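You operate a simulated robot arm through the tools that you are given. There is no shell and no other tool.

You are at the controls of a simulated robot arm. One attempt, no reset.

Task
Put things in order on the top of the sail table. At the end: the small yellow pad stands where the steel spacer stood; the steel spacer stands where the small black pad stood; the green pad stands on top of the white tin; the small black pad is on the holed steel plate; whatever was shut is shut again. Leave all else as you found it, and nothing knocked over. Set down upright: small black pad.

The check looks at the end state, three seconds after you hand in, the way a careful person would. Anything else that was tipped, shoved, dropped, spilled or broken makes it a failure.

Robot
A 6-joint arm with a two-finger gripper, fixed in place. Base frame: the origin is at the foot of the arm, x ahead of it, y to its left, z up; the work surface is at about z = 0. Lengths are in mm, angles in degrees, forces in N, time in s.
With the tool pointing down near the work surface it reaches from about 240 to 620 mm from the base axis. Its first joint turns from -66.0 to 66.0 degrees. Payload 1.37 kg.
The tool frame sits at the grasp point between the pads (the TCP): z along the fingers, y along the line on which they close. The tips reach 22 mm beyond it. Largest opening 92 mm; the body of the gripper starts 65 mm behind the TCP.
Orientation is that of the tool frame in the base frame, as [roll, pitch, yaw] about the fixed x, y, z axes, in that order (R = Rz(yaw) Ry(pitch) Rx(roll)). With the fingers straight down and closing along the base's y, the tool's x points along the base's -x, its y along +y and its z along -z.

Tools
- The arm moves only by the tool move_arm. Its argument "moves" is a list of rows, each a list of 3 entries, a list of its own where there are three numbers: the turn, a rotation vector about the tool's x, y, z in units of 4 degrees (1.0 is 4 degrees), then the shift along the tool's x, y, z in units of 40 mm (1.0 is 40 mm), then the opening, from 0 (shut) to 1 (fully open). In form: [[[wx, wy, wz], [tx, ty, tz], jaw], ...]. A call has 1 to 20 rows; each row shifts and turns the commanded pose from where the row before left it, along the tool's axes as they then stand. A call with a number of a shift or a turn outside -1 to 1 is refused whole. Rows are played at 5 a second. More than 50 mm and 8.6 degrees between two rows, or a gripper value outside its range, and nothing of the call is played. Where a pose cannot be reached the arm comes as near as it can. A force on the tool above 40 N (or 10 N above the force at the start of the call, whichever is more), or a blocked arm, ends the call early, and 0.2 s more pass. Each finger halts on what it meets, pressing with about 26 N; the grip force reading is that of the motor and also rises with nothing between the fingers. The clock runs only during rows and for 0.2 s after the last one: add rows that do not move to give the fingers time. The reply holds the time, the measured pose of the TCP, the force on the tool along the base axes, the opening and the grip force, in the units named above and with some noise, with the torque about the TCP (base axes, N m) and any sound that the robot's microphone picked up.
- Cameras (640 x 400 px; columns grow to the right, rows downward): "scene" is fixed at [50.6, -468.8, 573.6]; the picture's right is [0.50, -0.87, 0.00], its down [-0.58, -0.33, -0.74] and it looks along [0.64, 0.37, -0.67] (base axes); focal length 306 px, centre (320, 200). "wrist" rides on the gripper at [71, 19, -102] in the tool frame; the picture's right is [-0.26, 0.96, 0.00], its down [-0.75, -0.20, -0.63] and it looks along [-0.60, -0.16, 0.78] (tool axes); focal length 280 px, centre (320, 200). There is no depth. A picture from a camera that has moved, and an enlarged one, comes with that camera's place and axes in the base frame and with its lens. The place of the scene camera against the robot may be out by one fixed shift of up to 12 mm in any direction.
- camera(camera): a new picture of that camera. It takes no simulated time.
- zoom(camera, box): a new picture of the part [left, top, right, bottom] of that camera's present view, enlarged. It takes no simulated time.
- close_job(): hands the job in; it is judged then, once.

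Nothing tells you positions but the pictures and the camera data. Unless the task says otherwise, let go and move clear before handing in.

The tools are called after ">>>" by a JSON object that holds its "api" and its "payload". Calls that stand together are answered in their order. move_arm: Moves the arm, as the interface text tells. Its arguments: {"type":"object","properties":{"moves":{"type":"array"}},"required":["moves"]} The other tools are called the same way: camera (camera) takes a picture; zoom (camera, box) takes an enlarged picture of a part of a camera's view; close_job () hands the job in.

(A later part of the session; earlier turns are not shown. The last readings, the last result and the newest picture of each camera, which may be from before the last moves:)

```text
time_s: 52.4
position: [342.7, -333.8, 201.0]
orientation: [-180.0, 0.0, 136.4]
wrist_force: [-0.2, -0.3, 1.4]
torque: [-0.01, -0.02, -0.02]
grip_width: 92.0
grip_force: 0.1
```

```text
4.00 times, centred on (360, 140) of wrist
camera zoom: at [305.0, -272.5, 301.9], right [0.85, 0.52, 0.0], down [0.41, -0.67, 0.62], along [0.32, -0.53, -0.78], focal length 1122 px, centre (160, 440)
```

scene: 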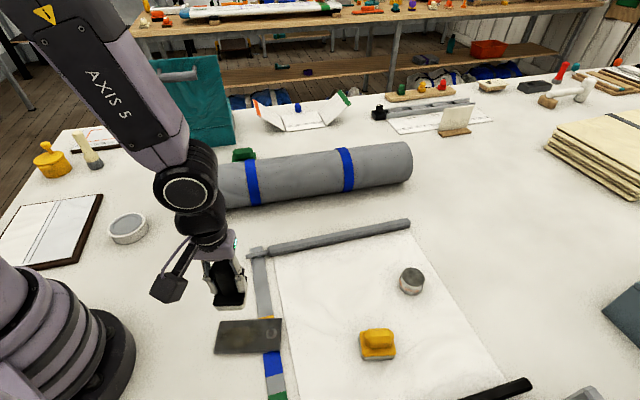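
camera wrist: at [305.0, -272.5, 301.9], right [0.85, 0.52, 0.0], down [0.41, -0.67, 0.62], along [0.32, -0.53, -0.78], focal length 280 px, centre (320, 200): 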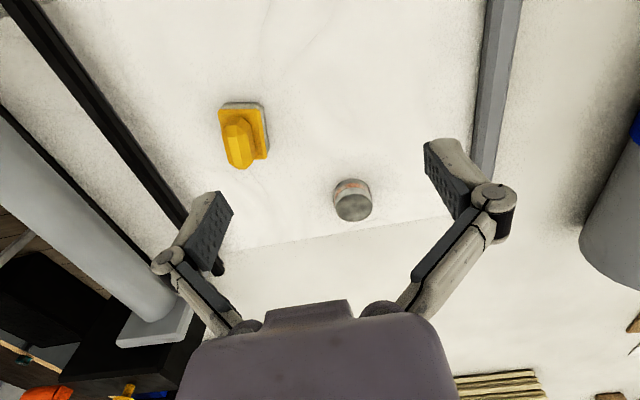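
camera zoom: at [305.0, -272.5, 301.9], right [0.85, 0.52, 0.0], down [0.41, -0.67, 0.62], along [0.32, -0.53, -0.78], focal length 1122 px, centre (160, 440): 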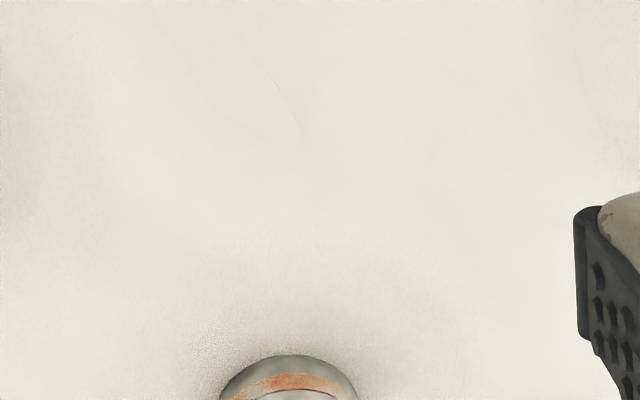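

The spacer centre refines to (459,-445), a radius of about 639. I'll reach out over it and see whether the arm gets there with the tool vertical.

>>> {"api": "move_arm", "payload": {"moves": [[[0, 0, 0], [-0.8, 0, 0.4], 1], [[0, 0, 0], [-0.8, 0, 0.4], 1], [[0, 0, 0], [-0.8, 0, 0.4], 1], [[0, 0, 0], [-0.8, 0, 0.4], 1], [[0, 0, 0], [-0.8, 0, 0.4], 1], [[0, 0, 0], [0, 0, 0], 1], [[0, 0, 0], [0, 0, 0], 1]]}}

>>> {"api": "camera", "payload": {"camera": "wrist"}}

```text
time_s: 54.0
position: [458.7, -444.8, 122.2]
orientation: [-180.0, 0.0, 136.5]
wrist_force: [-0.9, 0.9, -0.1]
torque: [0.01, 0.03, -0.02]
grip_width: 92.1
grip_force: 0.1
```

```text
taken
camera wrist: at [421.4, -382.2, 223.0], right [0.85, 0.52, 0.0], down [0.41, -0.67, 0.62], along [0.32, -0.53, -0.78], focal length 280 px, centre (320, 200)
```

wrist: 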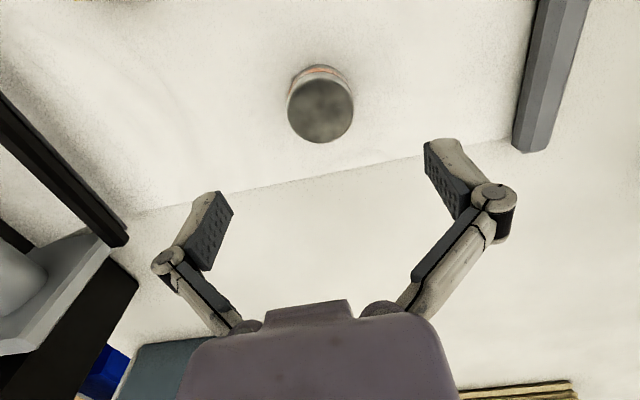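

The arm reaches over the spacer with the tool vertical, and the spacer is centred. Descending in stages.

>>> {"api": "move_arm", "payload": {"moves": [[[0, 0, 0], [0, 0, 0.5], 1], [[0, 0, 0], [0, 0, 0.5], 1], [[0, 0, 0], [0, 0, 0.5], 1], [[0, 0, 0], [0, 0, 0], 1], [[0, 0, 0], [0, 0, 0], 1]]}}

>>> {"api": "camera", "payload": {"camera": "wrist"}}

```text
time_s: 55.2
position: [458.1, -443.1, 61.4]
orientation: [-180.0, 0.0, 136.6]
wrist_force: [0.5, 0.0, 0.8]
torque: [0.01, 0.02, -0.01]
grip_width: 92.1
grip_force: 0.0
```

```text
taken
camera wrist: at [419.9, -380.9, 162.7], right [0.85, 0.52, 0.0], down [0.41, -0.67, 0.63], along [0.32, -0.53, -0.78], focal length 280 px, centre (320, 200)
```

wrist: 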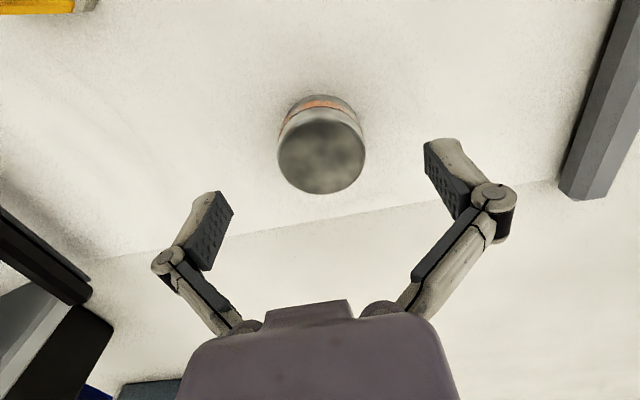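

>>> {"api": "move_arm", "payload": {"moves": [[[0, 0, 0], [0, 0, 0.25], 1], [[0, 0, 0], [0, 0, 0.2], 1], [[0, 0, 0], [0, 0, 0], 1], [[0, 0, 0], [0, 0, 0], 1]]}}

>>> {"api": "move_arm", "payload": {"moves": [[[0, 0, 0], [0, 0, 0.2], 1], [[0, 0, 0], [0, 0, 0.15], 1], [[0, 0, 0], [0, 0, 0], 1], [[0, 0, 0], [0, 0, 0], 1]]}}

>>> {"api": "camera", "payload": {"camera": "wrist"}}

>>> {"api": "zoom", "payload": {"camera": "scene", "box": [340, 200, 480, 320]}}

```text
time_s: 56.2
position: [455.1, -441.8, 44.4]
orientation: [179.9, 0.0, 136.6]
wrist_force: [-0.7, 0.6, 0.5]
torque: [0.01, -0.02, 0.01]
grip_width: 92.0
grip_force: 0.1
out of reach, approached as far as the arm can: row 1
```

```text
time_s: 57.2
position: [454.9, -440.2, 30.6]
orientation: [-180.0, -0.1, 136.5]
wrist_force: [0.7, -0.1, -0.6]
torque: [0.0, 0.0, 0.03]
grip_width: 92.2
grip_force: 0.0
out of reach, approached as far as the arm can: row 2
```

```text
taken
camera wrist: at [416.1, -377.2, 131.6], right [0.85, 0.52, 0.0], down [0.41, -0.67, 0.63], along [0.32, -0.53, -0.78], focal length 280 px, centre (320, 200)
```

wrist: 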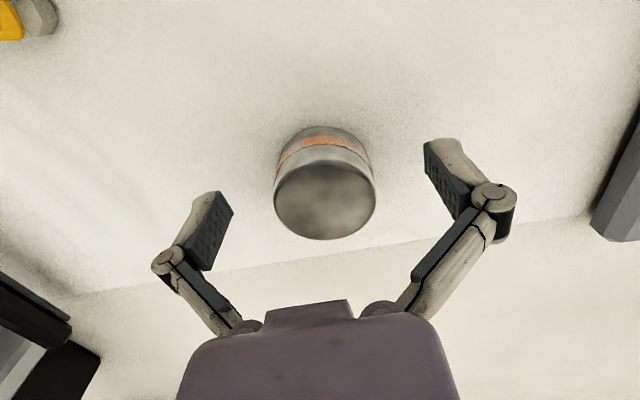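

```text
3.33 times, centred on (410, 260) of scene
camera zoom: at [50.6, -468.8, 573.6], right [0.5, -0.87, 0.0], down [-0.58, -0.33, -0.74], along [0.64, 0.37, -0.67], focal length 1019 px, centre (20, 0)
```

zoom: 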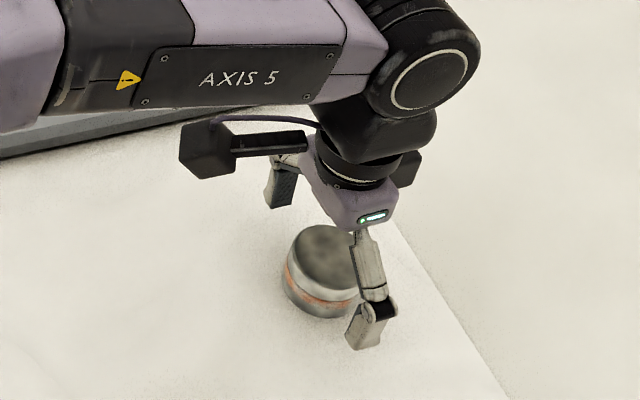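

The tool is about 7 mm short radially with the fingers vertical. I'll lean the fingers outward by 8° about the closing axis to gain reach.

>>> {"api": "move_arm", "payload": {"moves": [[[0, -0.5, 0], [0, 0, 0], 1], [[0, -0.5, 0], [0, 0, 0], 1], [[0, -0.5, 0], [0, 0, 0], 1], [[0, -0.5, 0], [0, 0, 0], 1], [[0, 0, 0], [0, 0, 0], 1], [[0, 0, 0], [0, 0, 0], 1]]}}

>>> {"api": "camera", "payload": {"camera": "wrist"}}

```text
time_s: 58.6
position: [470.9, -455.6, 26.2]
orientation: [180.0, 8.0, 136.5]
wrist_force: [-1.0, 0.1, 0.1]
torque: [-0.01, 0.03, -0.01]
grip_width: 92.1
grip_force: 0.1
out of reach, approached as far as the arm can: row 1, 2, 3, 4
```

```text
taken
camera wrist: at [423.6, -384.6, 116.3], right [0.85, 0.52, 0.04], down [0.34, -0.6, 0.72], along [0.4, -0.6, -0.69], focal length 280 px, centre (320, 200)
```

wrist: 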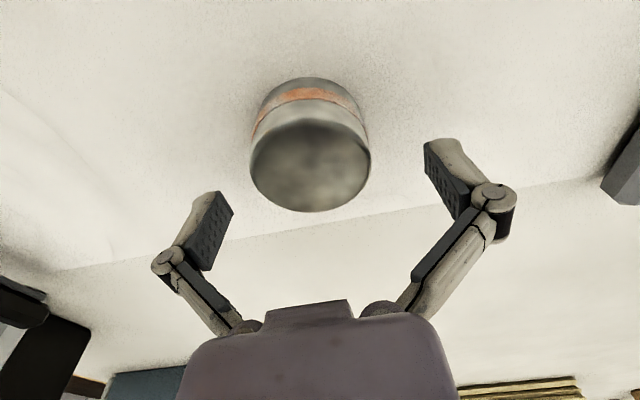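

The arm leaned but ended 15 mm too far out (R≈655). Pulling the TCP back in to the spacer's centre and re-checking.

>>> {"api": "move_arm", "payload": {"moves": [[[0, 0, 0], [0.18, 0, -0.05], 1], [[0, 0, 0], [0.18, 0, -0.05], 1], [[0, 0, 0], [0, 0, 0], 1], [[0, 0, 0], [0, 0, 0], 1]]}}

>>> {"api": "camera", "payload": {"camera": "wrist"}}

```text
time_s: 59.6
position: [471.3, -455.6, 27.4]
orientation: [180.0, 8.0, 136.5]
wrist_force: [0.2, 0.7, -0.2]
torque: [-0.02, 0.01, -0.02]
grip_width: 92.3
grip_force: 0.2
out of reach, approached as far as the arm can: row 1, 2
```

```text
taken
camera wrist: at [423.5, -384.8, 115.8], right [0.85, 0.52, 0.04], down [0.34, -0.6, 0.72], along [0.4, -0.6, -0.69], focal length 280 px, centre (320, 200)
```

wrist: 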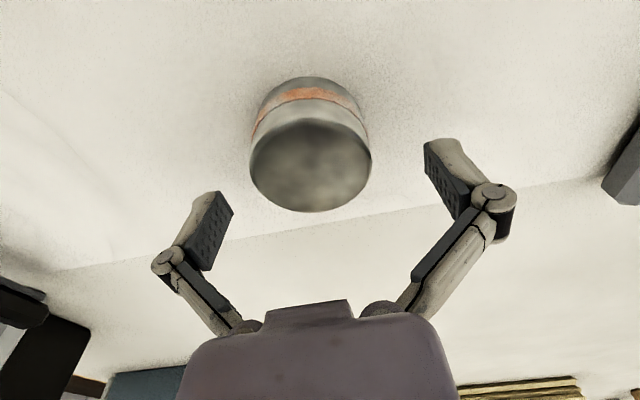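

The arm seems stuck near full extension. I'll lift up and inward to unfold the elbow and then re-approach with the tilt already set.

>>> {"api": "move_arm", "payload": {"moves": [[[0, 0, 0], [0.425, 0, -0.565], 1], [[0, 0, 0], [0.425, 0, -0.565], 1], [[0, 0, 0], [0.425, 0, -0.565], 1], [[0, 0, 0], [0, 0, 0], 1], [[0, 0, 0], [0, 0, 0], 1]]}}

>>> {"api": "camera", "payload": {"camera": "wrist"}}

```text
time_s: 60.8
position: [473.0, -461.9, 56.6]
orientation: [180.0, 8.0, 136.5]
wrist_force: [-0.3, 0.5, -0.2]
torque: [-0.01, 0.01, -0.01]
grip_width: 92.0
grip_force: 0.0
out of reach, approached as far as the arm can: row 1, 2, 3
```

```text
taken
camera wrist: at [426.6, -389.4, 148.1], right [0.85, 0.52, 0.04], down [0.34, -0.6, 0.72], along [0.4, -0.6, -0.69], focal length 280 px, centre (320, 200)
```

wrist: 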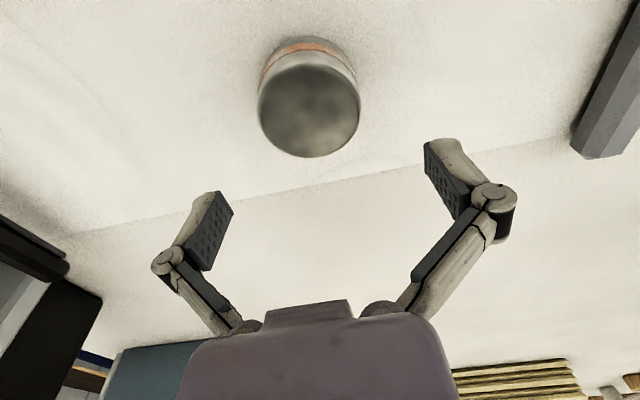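

The arm is hung up at full stretch, with the elbow straight and inward commands ignored. I'll undo the tilt to see whether it comes free.

>>> {"api": "move_arm", "payload": {"moves": [[[0, 1, 0], [0, 0, 0], 1], [[0, 1, 0], [0, 0, 0], 1], [[0, 0, 0], [0, 0, 0], 1]]}}

>>> {"api": "camera", "payload": {"camera": "scene"}}

```text
time_s: 61.6
position: [457.5, -443.6, 62.7]
orientation: [-179.9, -0.1, 136.5]
wrist_force: [-0.3, -0.1, 0.0]
torque: [0.0, -0.01, 0.0]
grip_width: 92.4
grip_force: 0.0
out of reach, approached as far as the arm can: row 1, 2
```

```text
taken
```

scene: 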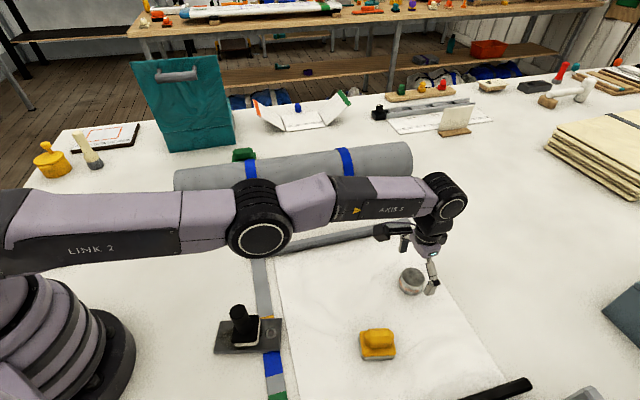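

>>> {"api": "move_arm", "payload": {"moves": [[[0, 0, 0], [0.8, 0, 0], 1], [[0, 0, 0], [0.8, 0, 0], 1], [[0, 0, 0], [0, 0, 0], 1]]}}

```text
time_s: 62.4
position: [456.1, -441.7, 61.1]
orientation: [-180.0, -0.1, 136.4]
wrist_force: [0.2, 0.7, -0.2]
torque: [0.01, -0.01, 0.0]
grip_width: 92.0
grip_force: 0.0
out of reach, approached as far as the arm can: row 1, 2
```

>>> {"api": "move_arm", "payload": {"moves": [[[0, 0, 0], [0.5, 0, 0.2], 1], [[0, 0, 0], [0.5, 0, 0.2], 1], [[0, 0, 0], [0, 0, 0], 1]]}}

```text
time_s: 63.2
position: [453.1, -440.4, 40.0]
orientation: [180.0, -0.1, 136.5]
wrist_force: [-0.5, -0.4, -0.5]
torque: [-0.03, -0.01, 0.0]
grip_width: 92.0
grip_force: 0.2
out of reach, approached as far as the arm can: row 1, 2
```

>>> {"api": "move_arm", "payload": {"moves": [[[0, 0, 0], [1, 0, 0], 1], [[0, 0, 0], [1, 0, 0], 1], [[0, 0, 0], [1, 0, 0], 1], [[0, 0, 0], [1, 0, 0], 1], [[0, 0, 0], [0, 0, 0], 1]]}}

```text
time_s: 64.4
position: [451.6, -440.5, 37.2]
orientation: [-180.0, -0.1, 136.5]
wrist_force: [-0.3, 0.3, 0.1]
torque: [0.01, 0.01, -0.02]
grip_width: 91.8
grip_force: 0.0
out of reach, approached as far as the arm can: row 1, 2, 3, 4
```

>>> {"api": "move_arm", "payload": {"moves": [[[0, 0, 0], [0, 0, -0.5], 1], [[0, 0, 0], [0, 0, -0.5], 1], [[0, 0, 0], [0, 0, -0.5], 1], [[0, 0, 0], [0, 0, 0], 1]]}}

```text
time_s: 65.4
position: [457.8, -445.2, 97.5]
orientation: [180.0, -0.1, 136.5]
wrist_force: [-0.7, 0.7, 0.6]
torque: [-0.01, 0.0, -0.02]
grip_width: 92.1
grip_force: 0.0
out of reach, approached as far as the arm can: row 1, 3
```

>>> {"api": "move_arm", "payload": {"moves": [[[0, 0, 0], [0, 0, -0.8], 1], [[0, 0, 0], [0, 0, -0.8], 1], [[0, 0, 0], [0, 0, -0.8], 1], [[0, 0, 0], [0, 0, 0], 1]]}}

>>> {"api": "move_arm", "payload": {"moves": [[[0, 0, 0], [0.5, 0, 0], 1], [[0, 0, 0], [0.5, 0, 0], 1], [[0, 0, 0], [0, 0, 0], 1]]}}

```text
time_s: 66.4
position: [458.5, -445.0, 192.8]
orientation: [179.9, 0.0, 136.4]
wrist_force: [0.2, -0.3, -0.9]
torque: [0.01, -0.03, -0.01]
grip_width: 92.1
grip_force: 0.0
```

```text
time_s: 67.2
position: [458.1, -445.9, 193.0]
orientation: [179.9, -0.1, 136.5]
wrist_force: [0.7, -0.4, 0.1]
torque: [-0.04, -0.01, 0.01]
grip_width: 92.0
grip_force: 0.1
out of reach, approached as far as the arm can: row 1, 2
```

The arm is locked fully straight, where inward commands have no leverage. Up here there's free space, so I'll try moving inward and down together to bend the elbow.

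>>> {"api": "move_arm", "payload": {"moves": [[[0, 0, 0], [0.9, 0, 0.5], 1], [[0, 0, 0], [0.9, 0, 0.5], 1], [[0, 0, 0], [0.9, 0, 0.5], 1], [[0, 0, 0], [0, 0, 0], 1]]}}

>>> {"api": "camera", "payload": {"camera": "scene"}}

```text
time_s: 68.2
position: [459.1, -448.1, 173.4]
orientation: [-180.0, -0.1, 136.4]
wrist_force: [-0.8, 0.4, 0.6]
torque: [0.0, 0.03, -0.03]
grip_width: 91.9
grip_force: 0.1
out of reach, approached as far as the arm can: row 1, 2, 3
```

```text
taken
```

scene: 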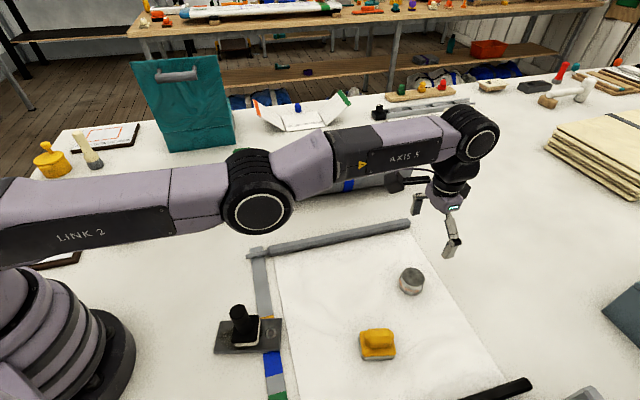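

The elbow may have tipped slightly past straight. I'll push down and outward to bring it back through straight, then test moving inward.

>>> {"api": "move_arm", "payload": {"moves": [[[0, 0, 0], [-0.3, 0, 0.7], 1], [[0, 0, 0], [-0.3, 0, 0.7], 1], [[0, 0, 0], [0, 0, 0.3], 1], [[0, 0, 0], [0.5, 0, 0], 1], [[0, 0, 0], [0.5, 0, 0], 1], [[0, 0, 0], [0, 0, 0], 1]]}}

```text
time_s: 69.6
position: [459.1, -446.8, 116.6]
orientation: [-180.0, -0.1, 136.5]
wrist_force: [0.0, 0.2, -0.2]
torque: [-0.02, -0.04, -0.02]
grip_width: 92.2
grip_force: 0.1
out of reach, approached as far as the arm can: row 1, 2, 4, 5
```

>>> {"api": "move_arm", "payload": {"moves": [[[0, 0, 0], [0, 0, -0.9], 1], [[0, 0, 0], [0, 0, -0.9], 1], [[0, 0, 0], [0, 0, -0.9], 1], [[0, 0, 0], [0, 0, -0.9], 1], [[0, 0, 0], [0, 0, 0], 1]]}}

>>> {"api": "move_arm", "payload": {"moves": [[[0, 0, 0], [-0.5, 0, 0.8], 1], [[0, 0, 0], [0.05, 0, 0.95], 1], [[0, 0, 0], [0.1, 0, 0.95], 1], [[0, 0, 0], [0, 0, 0], 1]]}}

>>> {"api": "camera", "payload": {"camera": "scene"}}

```text
time_s: 70.8
position: [451.7, -440.0, 258.7]
orientation: [180.0, -0.1, 136.4]
wrist_force: [-0.5, -0.3, -0.3]
torque: [-0.02, 0.03, 0.04]
grip_width: 92.1
grip_force: 0.0
out of reach, approached as far as the arm can: row 4
```

```text
time_s: 71.8
position: [452.1, -439.5, 158.6]
orientation: [-180.0, 0.0, 136.6]
wrist_force: [0.5, 0.1, 0.1]
torque: [-0.02, 0.02, 0.03]
grip_width: 92.2
grip_force: 0.0
out of reach, approached as far as the arm can: row 1
```

```text
taken
```

scene: 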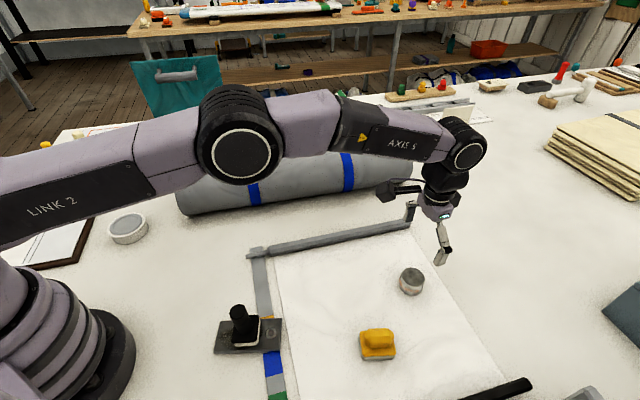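

The elbow is unlocked and bent upward again. I'll back in, set a 12° outward lean while there's slack, then re-approach with margin.

>>> {"api": "move_arm", "payload": {"moves": [[[0, 0, 0], [0.8, 0, 0], 1], [[0, 0, 0], [0.8, 0, 0], 1], [[0, -1, 0], [0, 0, 0], 1], [[0, -1, 0], [0, 0, 0], 1], [[0, -1, 0], [0, 0, 0], 1], [[0, 0, 0], [0, 0, 0], 1], [[0, 0, 0], [0, 0, 0], 1]]}}

>>> {"api": "camera", "payload": {"camera": "wrist"}}

>>> {"api": "camera", "payload": {"camera": "scene"}}

```text
time_s: 73.4
position: [405.1, -395.2, 157.8]
orientation: [179.9, 12.0, 136.5]
wrist_force: [0.2, 0.3, -0.5]
torque: [-0.01, 0.01, 0.01]
grip_width: 91.9
grip_force: 0.2
```

```text
taken
camera wrist: at [354.0, -319.1, 241.7], right [0.85, 0.52, 0.05], down [0.3, -0.57, 0.77], along [0.43, -0.64, -0.64], focal length 280 px, centre (320, 200)
```

wrist: 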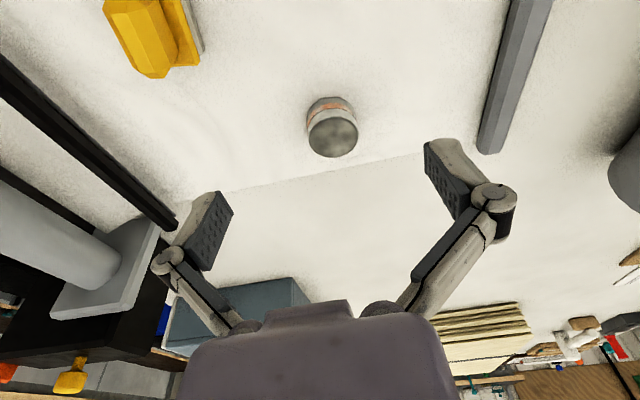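

```text
taken
```

scene: 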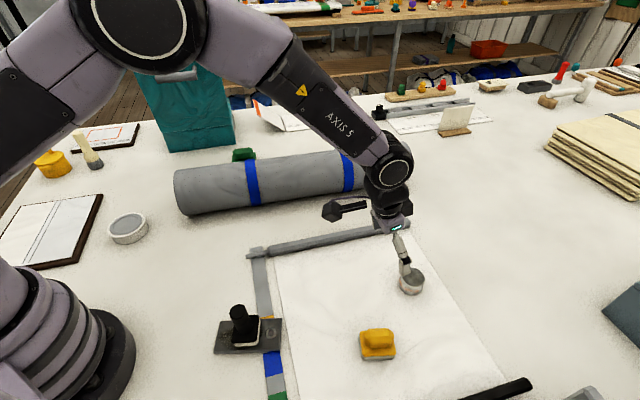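

The spacer is confirmed at about (458.5,-444.5). Moving over it with the lean kept.

>>> {"api": "move_arm", "payload": {"moves": [[[0, 0, 0], [-0.4525, 0.008, 0.7775], 1], [[0, 0, 0], [-0.4525, 0.008, 0.7775], 1], [[0, 0, 0], [-0.4525, 0.008, 0.7775], 1], [[0, 0, 0], [0, 0, 0], 1], [[0, 0, 0], [0, 0, 0], 1]]}}

>>> {"api": "camera", "payload": {"camera": "wrist"}}

```text
time_s: 74.6
position: [458.0, -443.7, 78.5]
orientation: [-180.0, 11.9, 136.6]
wrist_force: [0.9, 0.0, 1.2]
torque: [0.01, 0.0, -0.02]
grip_width: 92.1
grip_force: 0.0
```

```text
taken
camera wrist: at [406.6, -367.5, 161.4], right [0.85, 0.52, 0.05], down [0.3, -0.57, 0.77], along [0.43, -0.64, -0.64], focal length 280 px, centre (320, 200)
```

wrist: 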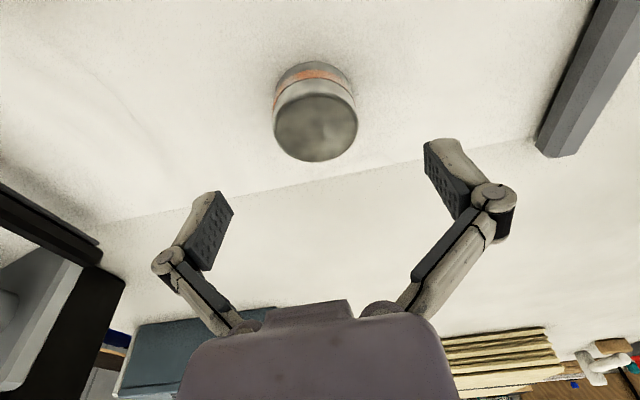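

>>> {"api": "move_arm", "payload": {"moves": [[[0, 0, 0], [0.14, 0, 0.6], 1], [[0, 0, 0], [0.14, 0, 0.6], 1], [[0, 0, 0], [0, 0, 0], 1], [[0, 0, 0], [0, 0, 0], 1]]}}

>>> {"api": "camera", "payload": {"camera": "wrist"}}

>>> {"api": "zoom", "payload": {"camera": "scene", "box": [340, 200, 480, 320]}}

```text
time_s: 75.6
position: [458.5, -443.1, 28.9]
orientation: [-180.0, 11.9, 136.5]
wrist_force: [0.4, -0.2, -0.7]
torque: [0.02, 0.01, 0.07]
grip_width: 91.9
grip_force: 0.0
```

```text
taken
camera wrist: at [406.1, -367.3, 112.6], right [0.85, 0.52, 0.05], down [0.3, -0.57, 0.77], along [0.43, -0.64, -0.64], focal length 280 px, centre (320, 200)
```

wrist: 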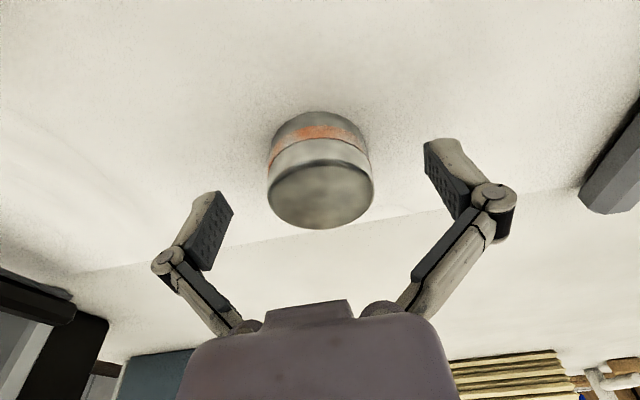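

```text
3.33 times, centred on (410, 260) of scene
camera zoom: at [50.6, -468.8, 573.6], right [0.5, -0.87, 0.0], down [-0.58, -0.33, -0.74], along [0.64, 0.37, -0.67], focal length 1019 px, centre (20, 0)
```

zoom: 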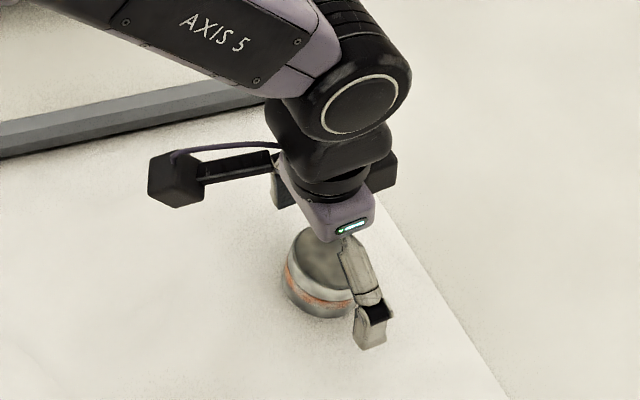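

The spacer is aligned between the fingers. Closing, then a slow test lift.

>>> {"api": "move_arm", "payload": {"moves": [[[0, 0, 0], [0, 0, 0], 0], [[0, 0, 0], [0, 0, 0], 0], [[0, 0, 0], [0, 0, 0], 0], [[0, 0, 0], [0, 0, 0], 0], [[0, 0, 0], [0, 0, 0], 0], [[0, 0, 0], [0, 0, 0], 0]]}}

>>> {"api": "camera", "payload": {"camera": "wrist"}}

```text
time_s: 77.0
position: [458.1, -444.8, 29.3]
orientation: [180.0, 12.1, 136.5]
wrist_force: [-2.0, 0.8, 5.8]
torque: [0.07, 0.05, -0.02]
grip_width: 48.0
grip_force: 25.7
```

```text
taken
camera wrist: at [406.2, -367.4, 113.1], right [0.85, 0.52, 0.05], down [0.3, -0.57, 0.77], along [0.43, -0.64, -0.64], focal length 280 px, centre (320, 200)
```

wrist: 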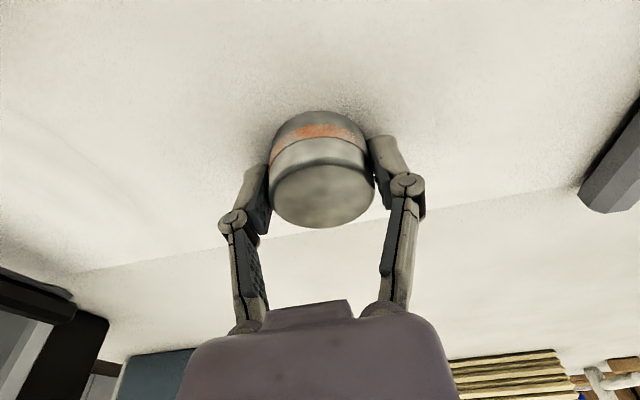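

>>> {"api": "move_arm", "payload": {"moves": [[[0, 0, 0], [-0.0104, 0, -0.0489], 0], [[0, 0, 0], [-0.0104, 0, -0.0489], 0], [[0, 0, 0], [-0.0104, 0, -0.0489], 0], [[0, 0, 0], [-0.0104, 0, -0.0489], 0], [[0, 0, 0], [-0.0104, 0, -0.0489], 0], [[0, 0, 0], [0, 0, 0], 0]]}}

>>> {"api": "camera", "payload": {"camera": "wrist"}}

>>> {"api": "zoom", "payload": {"camera": "scene", "box": [340, 200, 480, 320]}}

```text
time_s: 78.4
position: [459.1, -443.0, 38.2]
orientation: [180.0, 12.0, 136.6]
wrist_force: [-0.3, -0.2, -1.8]
torque: [0.01, 0.01, -0.01]
grip_width: 48.1
grip_force: 26.3
```

```text
taken
camera wrist: at [406.4, -367.3, 122.5], right [0.85, 0.52, 0.05], down [0.3, -0.57, 0.77], along [0.43, -0.64, -0.64], focal length 280 px, centre (320, 200)
```

wrist: 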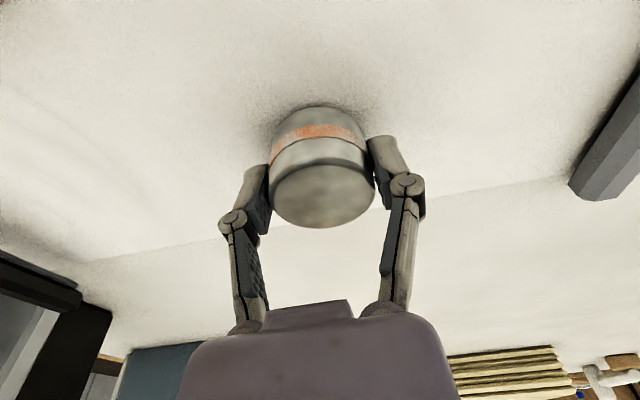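

```text
3.33 times, centred on (410, 260) of scene
camera zoom: at [50.6, -468.8, 573.6], right [0.5, -0.87, 0.0], down [-0.58, -0.33, -0.74], along [0.64, 0.37, -0.67], focal length 1019 px, centre (20, 0)
```

zoom: 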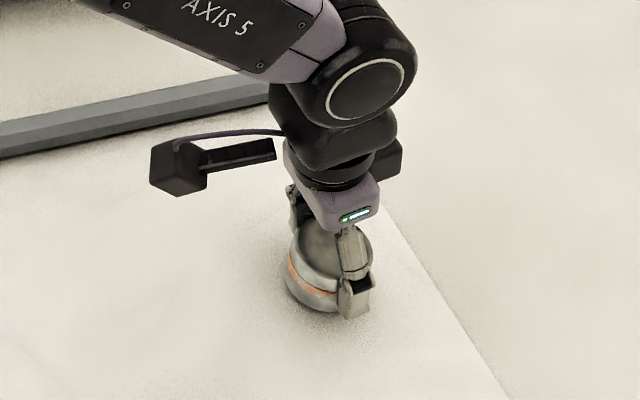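

The spacer lifted cleanly as one piece and level. I'll raise and retract smoothly, keeping the lean constant so it stays upright.

>>> {"api": "move_arm", "payload": {"moves": [[[0, 0, 0], [0.0526, 0, -0.076], 0], [[0, 0, 0], [0.1053, 0, -0.152], 0], [[0, 0, 0], [0.158, 0, -0.228], 0], [[0, 0, 0], [0.2106, 0, -0.3042], 0], [[0, 0, 0], [0.2106, 0, -0.3042], 0], [[0, 0, 0], [0.2106, 0, -0.3042], 0], [[0, 0, 0], [0.2106, 0, -0.3042], 0], [[0, 0, 0], [0.2106, 0, -0.3042], 0], [[0, 0, 0], [0.2106, 0, -0.3042], 0], [[0, 0, 0], [0.2106, 0, -0.3042], 0], [[0, 0, 0], [0.2106, 0, -0.3042], 0], [[0, 0, 0], [0.2106, 0, -0.3042], 0], [[0, 0, 0], [0.2106, 0, -0.3042], 0], [[0, 0, 0], [0.158, 0, -0.228], 0], [[0, 0, 0], [0.1053, 0, -0.152], 0], [[0, 0, 0], [0.0526, 0, -0.076], 0], [[0, 0, 0], [0, 0, 0], 0]]}}

>>> {"api": "camera", "payload": {"camera": "wrist"}}

>>> {"api": "camera", "payload": {"camera": "scene"}}

```text
time_s: 82.0
position: [356.4, -347.4, 171.0]
orientation: [180.0, 12.0, 136.4]
wrist_force: [0.1, 1.2, -0.2]
torque: [-0.01, 0.02, 0.0]
grip_width: 47.9
grip_force: 26.2
```

```text
taken
camera wrist: at [305.2, -271.2, 255.1], right [0.85, 0.52, 0.05], down [0.3, -0.57, 0.77], along [0.43, -0.64, -0.64], focal length 280 px, centre (320, 200)
```

wrist: 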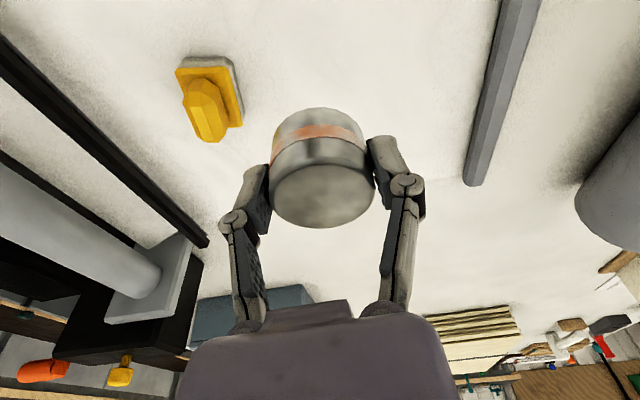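

```text
taken
```

scene: 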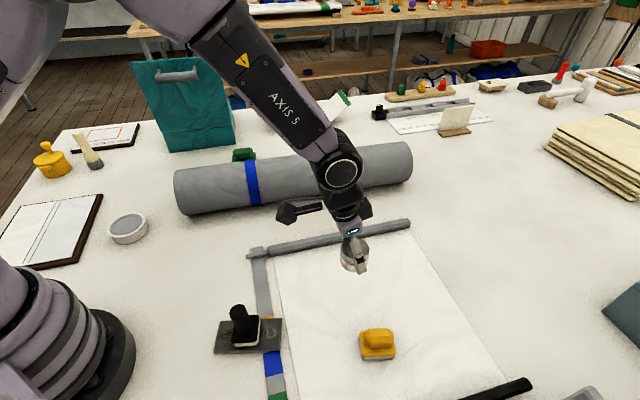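

The spacer is held steady and level. Translating to above the black pad's old spot near (418,275.5).

>>> {"api": "move_arm", "payload": {"moves": [[[0, 0, 0], [0.0712, 0.0935, -0.0152], 0], [[0, 0, 0], [0.1424, 0.187, -0.0303], 0], [[0, 0, 0], [0.2136, 0.2804, -0.0455], 0], [[0, 0, 0], [0.2848, 0.3739, -0.0606], 0], [[0, 0, 0], [0.2848, 0.3739, -0.0606], 0], [[0, 0, 0], [0.2848, 0.3739, -0.0606], 0], [[0, 0, 0], [0.2848, 0.3739, -0.0606], 0], [[0, 0, 0], [0.2848, 0.3739, -0.0606], 0], [[0, 0, 0], [0.2848, 0.3739, -0.0606], 0], [[0, 0, 0], [0.2848, 0.3739, -0.0606], 0], [[0, 0, 0], [0.2848, 0.3739, -0.0606], 0], [[0, 0, 0], [0.2848, 0.3739, -0.0606], 0], [[0, 0, 0], [0.2848, 0.3739, -0.0606], 0], [[0, 0, 0], [0.2848, 0.3739, -0.0606], 0], [[0, 0, 0], [0.2848, 0.3739, -0.0606], 0], [[0, 0, 0], [0.2848, 0.3739, -0.0606], 0], [[0, 0, 0], [0.2848, 0.3739, -0.0606], 0], [[0, 0, 0], [0.2848, 0.3739, -0.0606], 0], [[0, 0, 0], [0.2848, 0.3739, -0.0606], 0]]}}

>>> {"api": "move_arm", "payload": {"moves": [[[0, 0, 0], [0.2848, 0.3739, -0.0606], 0], [[0, 0, 0], [0.2848, 0.3739, -0.0606], 0], [[0, 0, 0], [0.2848, 0.3739, -0.0606], 0], [[0, 0, 0], [0.2848, 0.3739, -0.0606], 0], [[0, 0, 0], [0.2848, 0.3739, -0.0606], 0], [[0, 0, 0], [0.2848, 0.3739, -0.0606], 0], [[0, 0, 0], [0.2848, 0.3739, -0.0606], 0], [[0, 0, 0], [0.2848, 0.3739, -0.0606], 0], [[0, 0, 0], [0.2848, 0.3739, -0.0606], 0], [[0, 0, 0], [0.2848, 0.3739, -0.0606], 0], [[0, 0, 0], [0.2848, 0.3739, -0.0606], 0], [[0, 0, 0], [0.2848, 0.3739, -0.0606], 0], [[0, 0, 0], [0.2848, 0.3739, -0.0606], 0], [[0, 0, 0], [0.2848, 0.3739, -0.0606], 0], [[0, 0, 0], [0.2136, 0.2804, -0.0455], 0], [[0, 0, 0], [0.1424, 0.187, -0.0303], 0], [[0, 0, 0], [0.0712, 0.0935, -0.0152], 0], [[0, 0, 0], [0, 0, 0], 0]]}}

>>> {"api": "camera", "payload": {"camera": "wrist"}}

>>> {"api": "camera", "payload": {"camera": "scene"}}

```text
time_s: 86.0
position: [390.0, -16.9, 171.1]
orientation: [180.0, 12.1, 136.5]
wrist_force: [0.3, -0.1, -1.5]
torque: [-0.01, -0.03, 0.01]
grip_width: 48.0
grip_force: 26.0
```

```text
time_s: 89.8
position: [417.9, 276.1, 171.1]
orientation: [-180.0, 12.0, 136.4]
wrist_force: [0.9, -0.6, -1.7]
torque: [-0.03, -0.01, 0.0]
grip_width: 47.8
grip_force: 25.9
```

```text
taken
camera wrist: at [366.7, 352.1, 254.1], right [0.85, 0.52, 0.05], down [0.3, -0.57, 0.77], along [0.43, -0.64, -0.64], focal length 280 px, centre (320, 200)
```

wrist: 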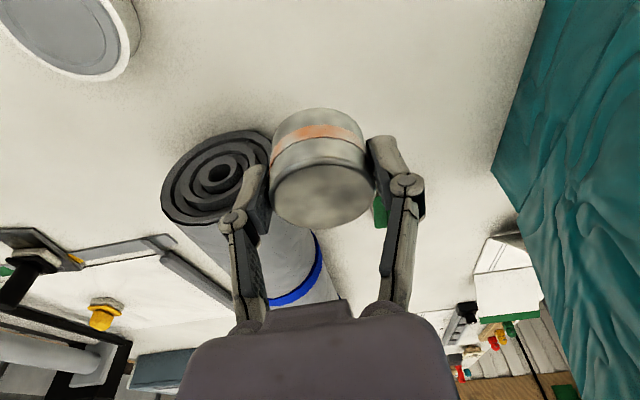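

```text
taken
```

scene: 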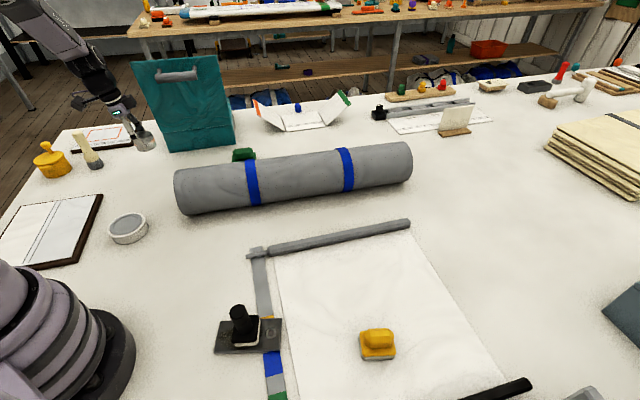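

The spacer is over the target spot. Lowering to a few mm above the table.

>>> {"api": "move_arm", "payload": {"moves": [[[0, 0, 0], [0.0176, 0, 0.0825], 0], [[0, 0, 0], [0.0351, 0, 0.165], 0], [[0, 0, 0], [0.0527, 0, 0.2475], 0], [[0, 0, 0], [0.0702, 0, 0.33], 0], [[0, 0, 0], [0.0702, 0, 0.33], 0], [[0, 0, 0], [0.0702, 0, 0.33], 0], [[0, 0, 0], [0.0702, 0, 0.33], 0], [[0, 0, 0], [0.0702, 0, 0.33], 0], [[0, 0, 0], [0.0702, 0, 0.33], 0], [[0, 0, 0], [0.0702, 0, 0.33], 0], [[0, 0, 0], [0.0527, 0, 0.2475], 0], [[0, 0, 0], [0.0351, 0, 0.165], 0], [[0, 0, 0], [0.0176, 0, 0.0825], 0], [[0, 0, 0], [0, 0, 0], 0]]}}

>>> {"api": "move_arm", "payload": {"moves": [[[0, 0, 0], [0.0104, 0, 0.0489], 0], [[0, 0, 0], [0.0104, 0, 0.0489], 0], [[0, 0, 0], [0, 0, 0], 0]]}}

>>> {"api": "zoom", "payload": {"camera": "scene", "box": [90, 120, 230, 240]}}

```text
time_s: 92.8
position: [417.9, 277.0, 36.2]
orientation: [180.0, 12.1, 136.5]
wrist_force: [-0.2, -0.2, -2.5]
torque: [-0.03, 0.01, 0.0]
grip_width: 47.8
grip_force: 26.5
```

```text
time_s: 93.6
position: [419.3, 277.1, 31.3]
orientation: [-180.0, 12.1, 136.4]
wrist_force: [-0.9, 0.4, -1.4]
torque: [0.02, 0.03, 0.01]
grip_width: 47.5
grip_force: 25.9
```

```text
3.33 times, centred on (160, 180) of scene
camera zoom: at [50.6, -468.8, 573.6], right [0.5, -0.87, 0.0], down [-0.58, -0.33, -0.74], along [0.64, 0.37, -0.67], focal length 1019 px, centre (853, 267)
```

zoom: 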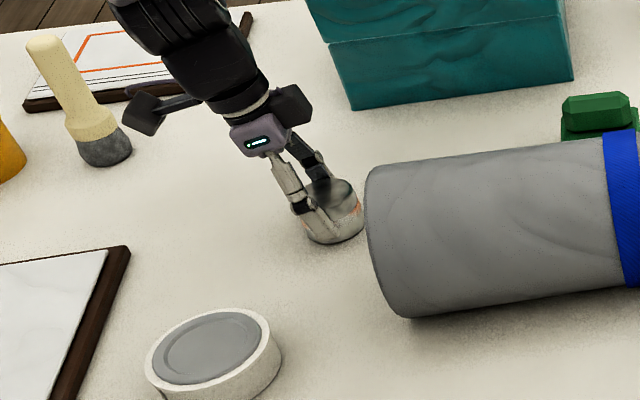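

>>> {"api": "move_arm", "payload": {"moves": [[[0, 0, 0], [0.0052, 0, 0.0245], 0], [[0, 0, 0], [0, 0, 0], 0]]}}

>>> {"api": "move_arm", "payload": {"moves": [[[0, 0, 0], [0.0052, 0, 0.0245], 0], [[0, 0, 0], [0, 0, 0], 0]]}}

```text
time_s: 94.2
position: [418.1, 274.5, 30.4]
orientation: [180.0, 11.9, 136.6]
wrist_force: [-0.9, -0.6, -0.7]
torque: [0.0, 0.01, -0.01]
grip_width: 47.5
grip_force: 26.0
```

```text
time_s: 94.8
position: [418.3, 276.0, 29.5]
orientation: [-179.9, 11.9, 136.5]
wrist_force: [-2.8, -2.6, 7.4]
torque: [0.07, -0.15, -0.01]
grip_width: 48.1
grip_force: 26.3
```

Contact at about 7 N. Releasing and rising straight up.

>>> {"api": "move_arm", "payload": {"moves": [[[0, 0, 0], [0, 0, 0], 0.65], [[0, 0, 0], [0, 0, 0], 0.8], [[0, 0, 0], [0, 0, 0], 0.9], [[0, 0, 0], [0, 0, 0], 0.9], [[0, 0, 0], [0, 0, 0], 0.9], [[0, 0, 0], [-0.0521, 0, -0.2445], 0.9], [[0, 0, 0], [-0.1042, 0, -0.489], 0.9], [[0, 0, 0], [-0.1563, 0, -0.7335], 0.9], [[0, 0, 0], [-0.1563, 0, -0.7335], 0.9], [[0, 0, 0], [-0.1563, 0, -0.7335], 0.9], [[0, 0, 0], [-0.1563, 0, -0.7335], 0.9], [[0, 0, 0], [0, 0, 0], 0.9]]}}

>>> {"api": "camera", "payload": {"camera": "wrist"}}

>>> {"api": "zoom", "payload": {"camera": "scene", "box": [90, 120, 230, 240]}}

```text
time_s: 97.4
position: [419.1, 274.8, 180.0]
orientation: [-180.0, 12.0, 136.4]
wrist_force: [-0.9, 0.5, 0.8]
torque: [-0.02, -0.01, -0.02]
grip_width: 82.9
grip_force: 0.2
```

```text
taken
camera wrist: at [366.9, 351.6, 263.0], right [0.85, 0.52, 0.05], down [0.3, -0.57, 0.77], along [0.43, -0.64, -0.64], focal length 280 px, centre (320, 200)
```

wrist: 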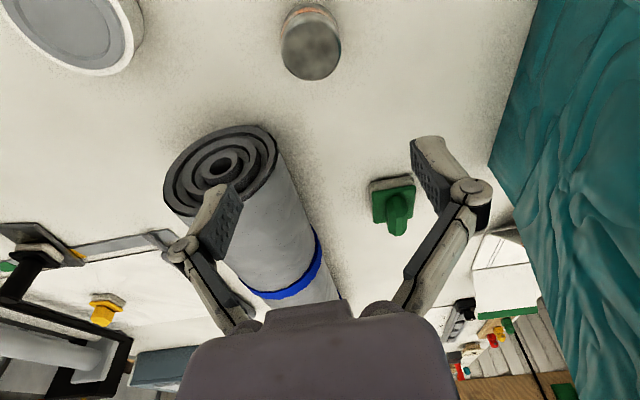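

```text
3.33 times, centred on (160, 180) of scene
camera zoom: at [50.6, -468.8, 573.6], right [0.5, -0.87, 0.0], down [-0.58, -0.33, -0.74], along [0.64, 0.37, -0.67], focal length 1019 px, centre (853, 267)
```

zoom: 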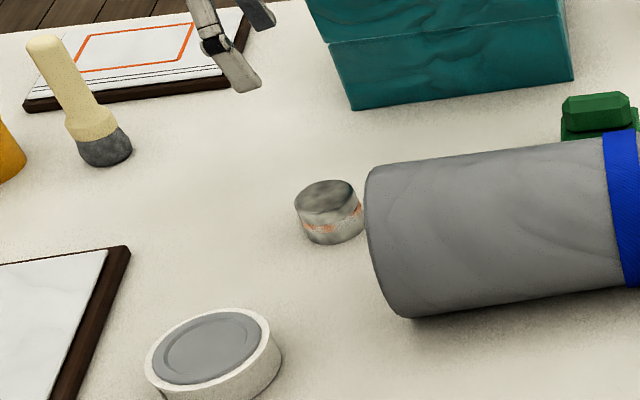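

The spacer stands at (418,277). Now I'll study the green pad's handle from here to pick a grip.

>>> {"api": "zoom", "payload": {"camera": "wrist", "box": [340, 160, 440, 250]}}

>>> {"api": "zoom", "payload": {"camera": "scene", "box": [200, 120, 290, 180]}}

```text
4.44 times, centred on (390, 205) of wrist
camera zoom: at [366.9, 351.6, 263.0], right [0.85, 0.52, 0.05], down [0.3, -0.57, 0.77], along [0.43, -0.64, -0.64], focal length 1246 px, centre (9, 178)
```

zoom: 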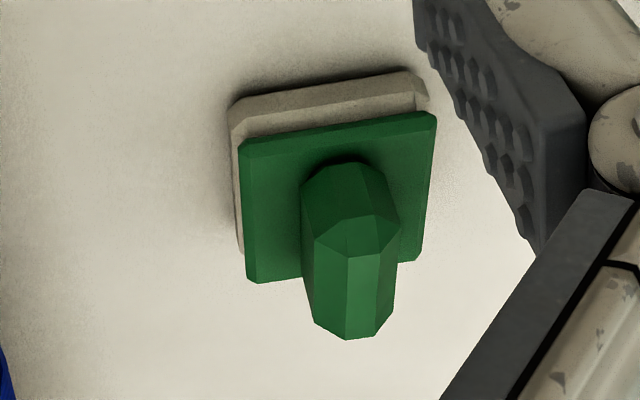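

```text
6.67 times, centred on (245, 150) of scene
camera zoom: at [50.6, -468.8, 573.6], right [0.5, -0.87, 0.0], down [-0.58, -0.33, -0.74], along [0.64, 0.37, -0.67], focal length 2037 px, centre (820, 533)
```

zoom: 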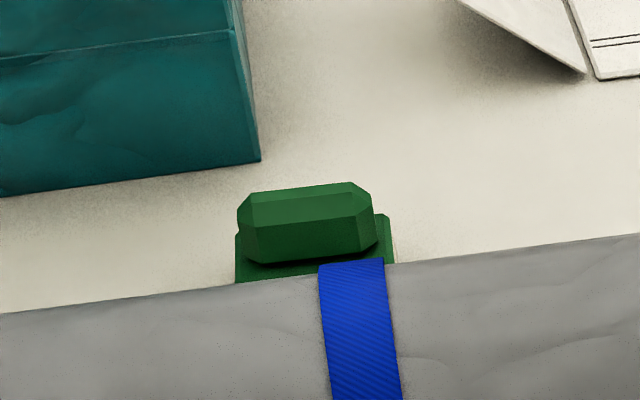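

The green handle is a flat-sided bar parallel to the sail roll, centre about (631.5,147.5), top around z 52, at radius ~650. I'll grip across its sides with a 24° lean to get reach, so first I set that orientation here in free air.

>>> {"api": "move_arm", "payload": {"moves": [[[0.117, 0, 0.55], [0, 0, 0], 1], [[0.117, 0, 0.55], [0, 0, 0], 1], [[0, -1, 0], [0, 0, 0], 1], [[0, -1, 0], [0, 0, 0], 1], [[0, -1, 0], [0, 0, 0], 1], [[0, 0, 0], [0, 0, 0], 1], [[0, 0, 0], [0, 0, 0], 1]]}}

```text
time_s: 99.0
position: [419.5, 275.9, 179.1]
orientation: [180.0, 24.0, 132.0]
wrist_force: [-0.7, -0.5, -0.3]
torque: [0.05, 0.01, -0.05]
grip_width: 92.0
grip_force: 0.1
```

>>> {"api": "move_arm", "payload": {"moves": [[[0, 0, 0], [-0.595, 0.226, 0.487], 1], [[0, 0, 0], [-0.595, 0.226, 0.487], 1], [[0, 0, 0], [-0.595, 0.226, 0.487], 1], [[0, 0, 0], [-0.595, 0.226, 0.487], 1], [[0, 0, 0], [-0.595, 0.226, 0.487], 1], [[0, 0, 0], [0, 0, 0], 1], [[0, 0, 0], [0, 0, 0], 1]]}}

>>> {"api": "camera", "payload": {"camera": "wrist"}}

>>> {"api": "camera", "payload": {"camera": "scene"}}

```text
time_s: 100.6
position: [552.4, 195.9, 139.7]
orientation: [-180.0, 24.0, 132.1]
wrist_force: [0.6, 0.2, 0.2]
torque: [0.03, 0.05, 0.06]
grip_width: 92.0
grip_force: 0.0
```

```text
taken
camera wrist: at [496.1, 287.3, 202.0], right [0.88, 0.47, 0.11], down [0.14, -0.46, 0.88], along [0.46, -0.76, -0.47], focal length 280 px, centre (320, 200)
```

wrist: 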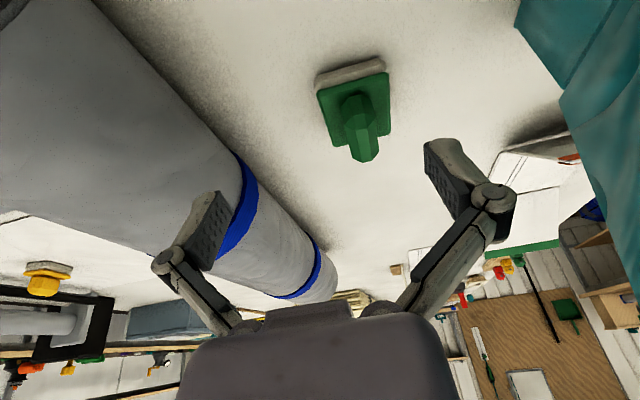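

```text
taken
```

scene: 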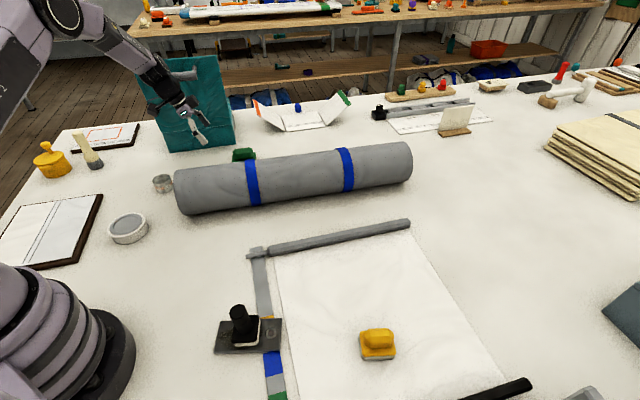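

>>> {"api": "zoom", "payload": {"camera": "wrist", "box": [300, 40, 412, 180]}}

```text
2.86 times, centred on (356, 110) of wrist
camera zoom: at [496.1, 287.3, 202.0], right [0.88, 0.47, 0.11], down [0.14, -0.46, 0.88], along [0.46, -0.76, -0.47], focal length 801 px, centre (217, 457)
```

zoom: 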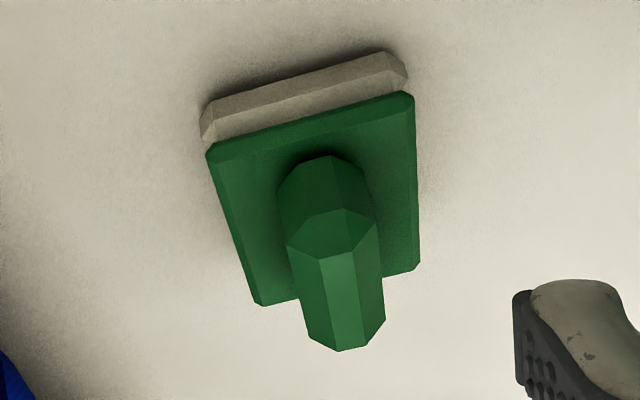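

>>> {"api": "move_arm", "payload": {"moves": [[[0, 0, 0], [-0.5475, 0.219, 0.597], 1], [[0, 0, 0], [-0.5475, 0.219, 0.597], 1], [[0, 0, 0], [-0.5475, 0.219, 0.597], 1], [[0, 0, 0], [0, 0, 0], 1], [[0, 0, 0], [0, 0, 0], 1]]}}

>>> {"api": "camera", "payload": {"camera": "wrist"}}

>>> {"api": "camera", "payload": {"camera": "scene"}}

```text
time_s: 101.8
position: [630.0, 147.4, 100.6]
orientation: [-180.0, 23.9, 132.1]
wrist_force: [0.0, 0.4, 0.7]
torque: [0.01, 0.0, 0.0]
grip_width: 91.8
grip_force: 0.0
```

```text
taken
camera wrist: at [574.2, 238.7, 164.1], right [0.88, 0.47, 0.11], down [0.14, -0.46, 0.88], along [0.46, -0.76, -0.47], focal length 280 px, centre (320, 200)
```

wrist: 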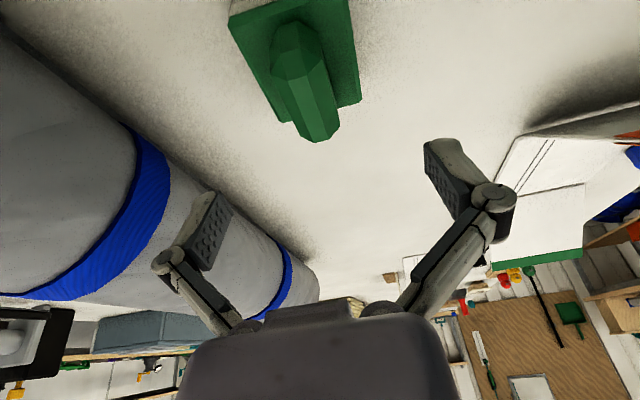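

```text
taken
```

scene: 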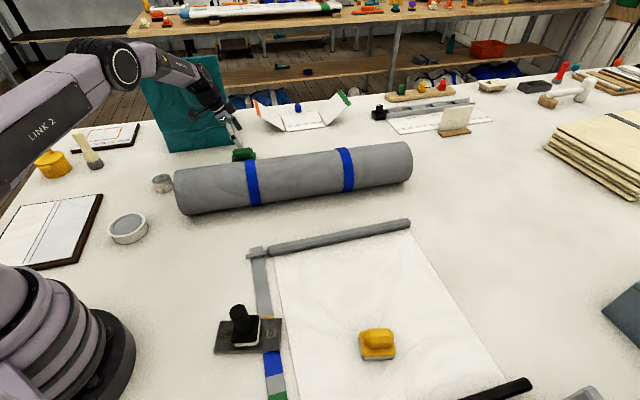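

>>> {"api": "zoom", "payload": {"camera": "wrist", "box": [220, 0, 380, 150]}}

```text
2.67 times, centred on (300, 75) of wrist
camera zoom: at [574.2, 238.7, 164.1], right [0.88, 0.47, 0.11], down [0.14, -0.46, 0.88], along [0.46, -0.76, -0.47], focal length 748 px, centre (373, 533)
```

zoom: 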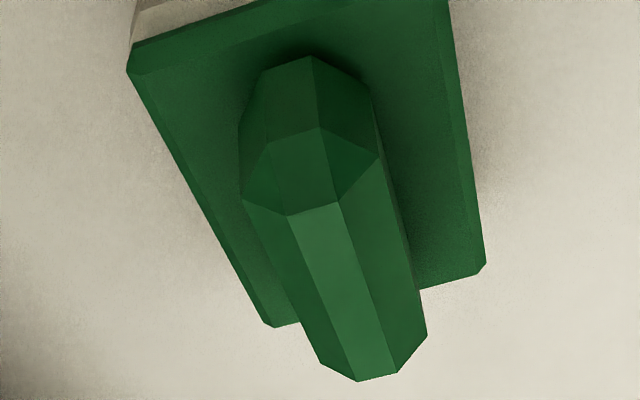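

The handle is centred between the fingers. Descending vertically with the lean kept.

>>> {"api": "move_arm", "payload": {"moves": [[[0, 0, 0], [0.132, 0, 0.297], 1], [[0, 0, 0], [0.132, 0, 0.297], 1], [[0, 0, 0], [0.132, 0, 0.297], 1], [[0, 0, 0], [0.122, 0, 0.274], 1], [[0, 0, 0], [0, 0, 0], 1], [[0, 0, 0], [0, 0, 0], 1]]}}

>>> {"api": "camera", "payload": {"camera": "wrist"}}

>>> {"api": "zoom", "payload": {"camera": "scene", "box": [150, 60, 300, 190]}}

```text
time_s: 103.2
position: [629.9, 147.3, 50.1]
orientation: [179.9, 24.0, 131.9]
wrist_force: [0.3, 0.1, -0.1]
torque: [0.0, -0.01, -0.03]
grip_width: 91.9
grip_force: 0.1
```

```text
taken
camera wrist: at [574.8, 238.5, 112.5], right [0.88, 0.47, 0.11], down [0.14, -0.46, 0.88], along [0.46, -0.76, -0.47], focal length 280 px, centre (320, 200)
```

wrist: 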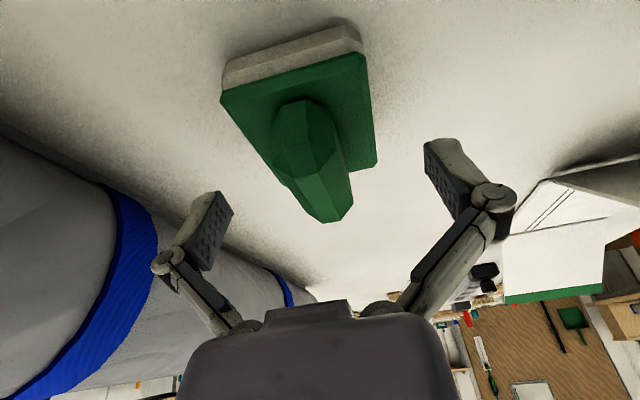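

```text
3.08 times, centred on (225, 125) of scene
camera zoom: at [50.6, -468.8, 573.6], right [0.5, -0.87, 0.0], down [-0.58, -0.33, -0.74], along [0.64, 0.37, -0.67], focal length 940 px, centre (612, 431)
```

zoom: 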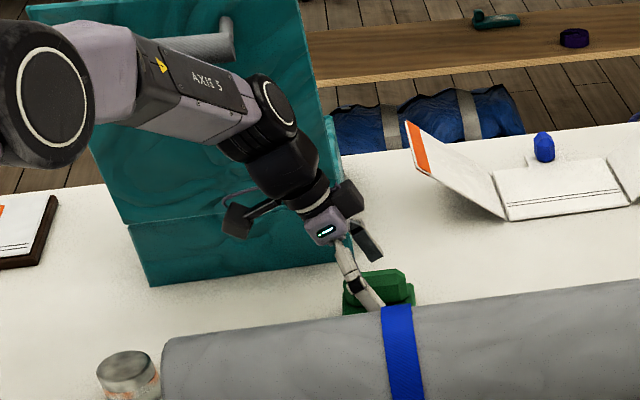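

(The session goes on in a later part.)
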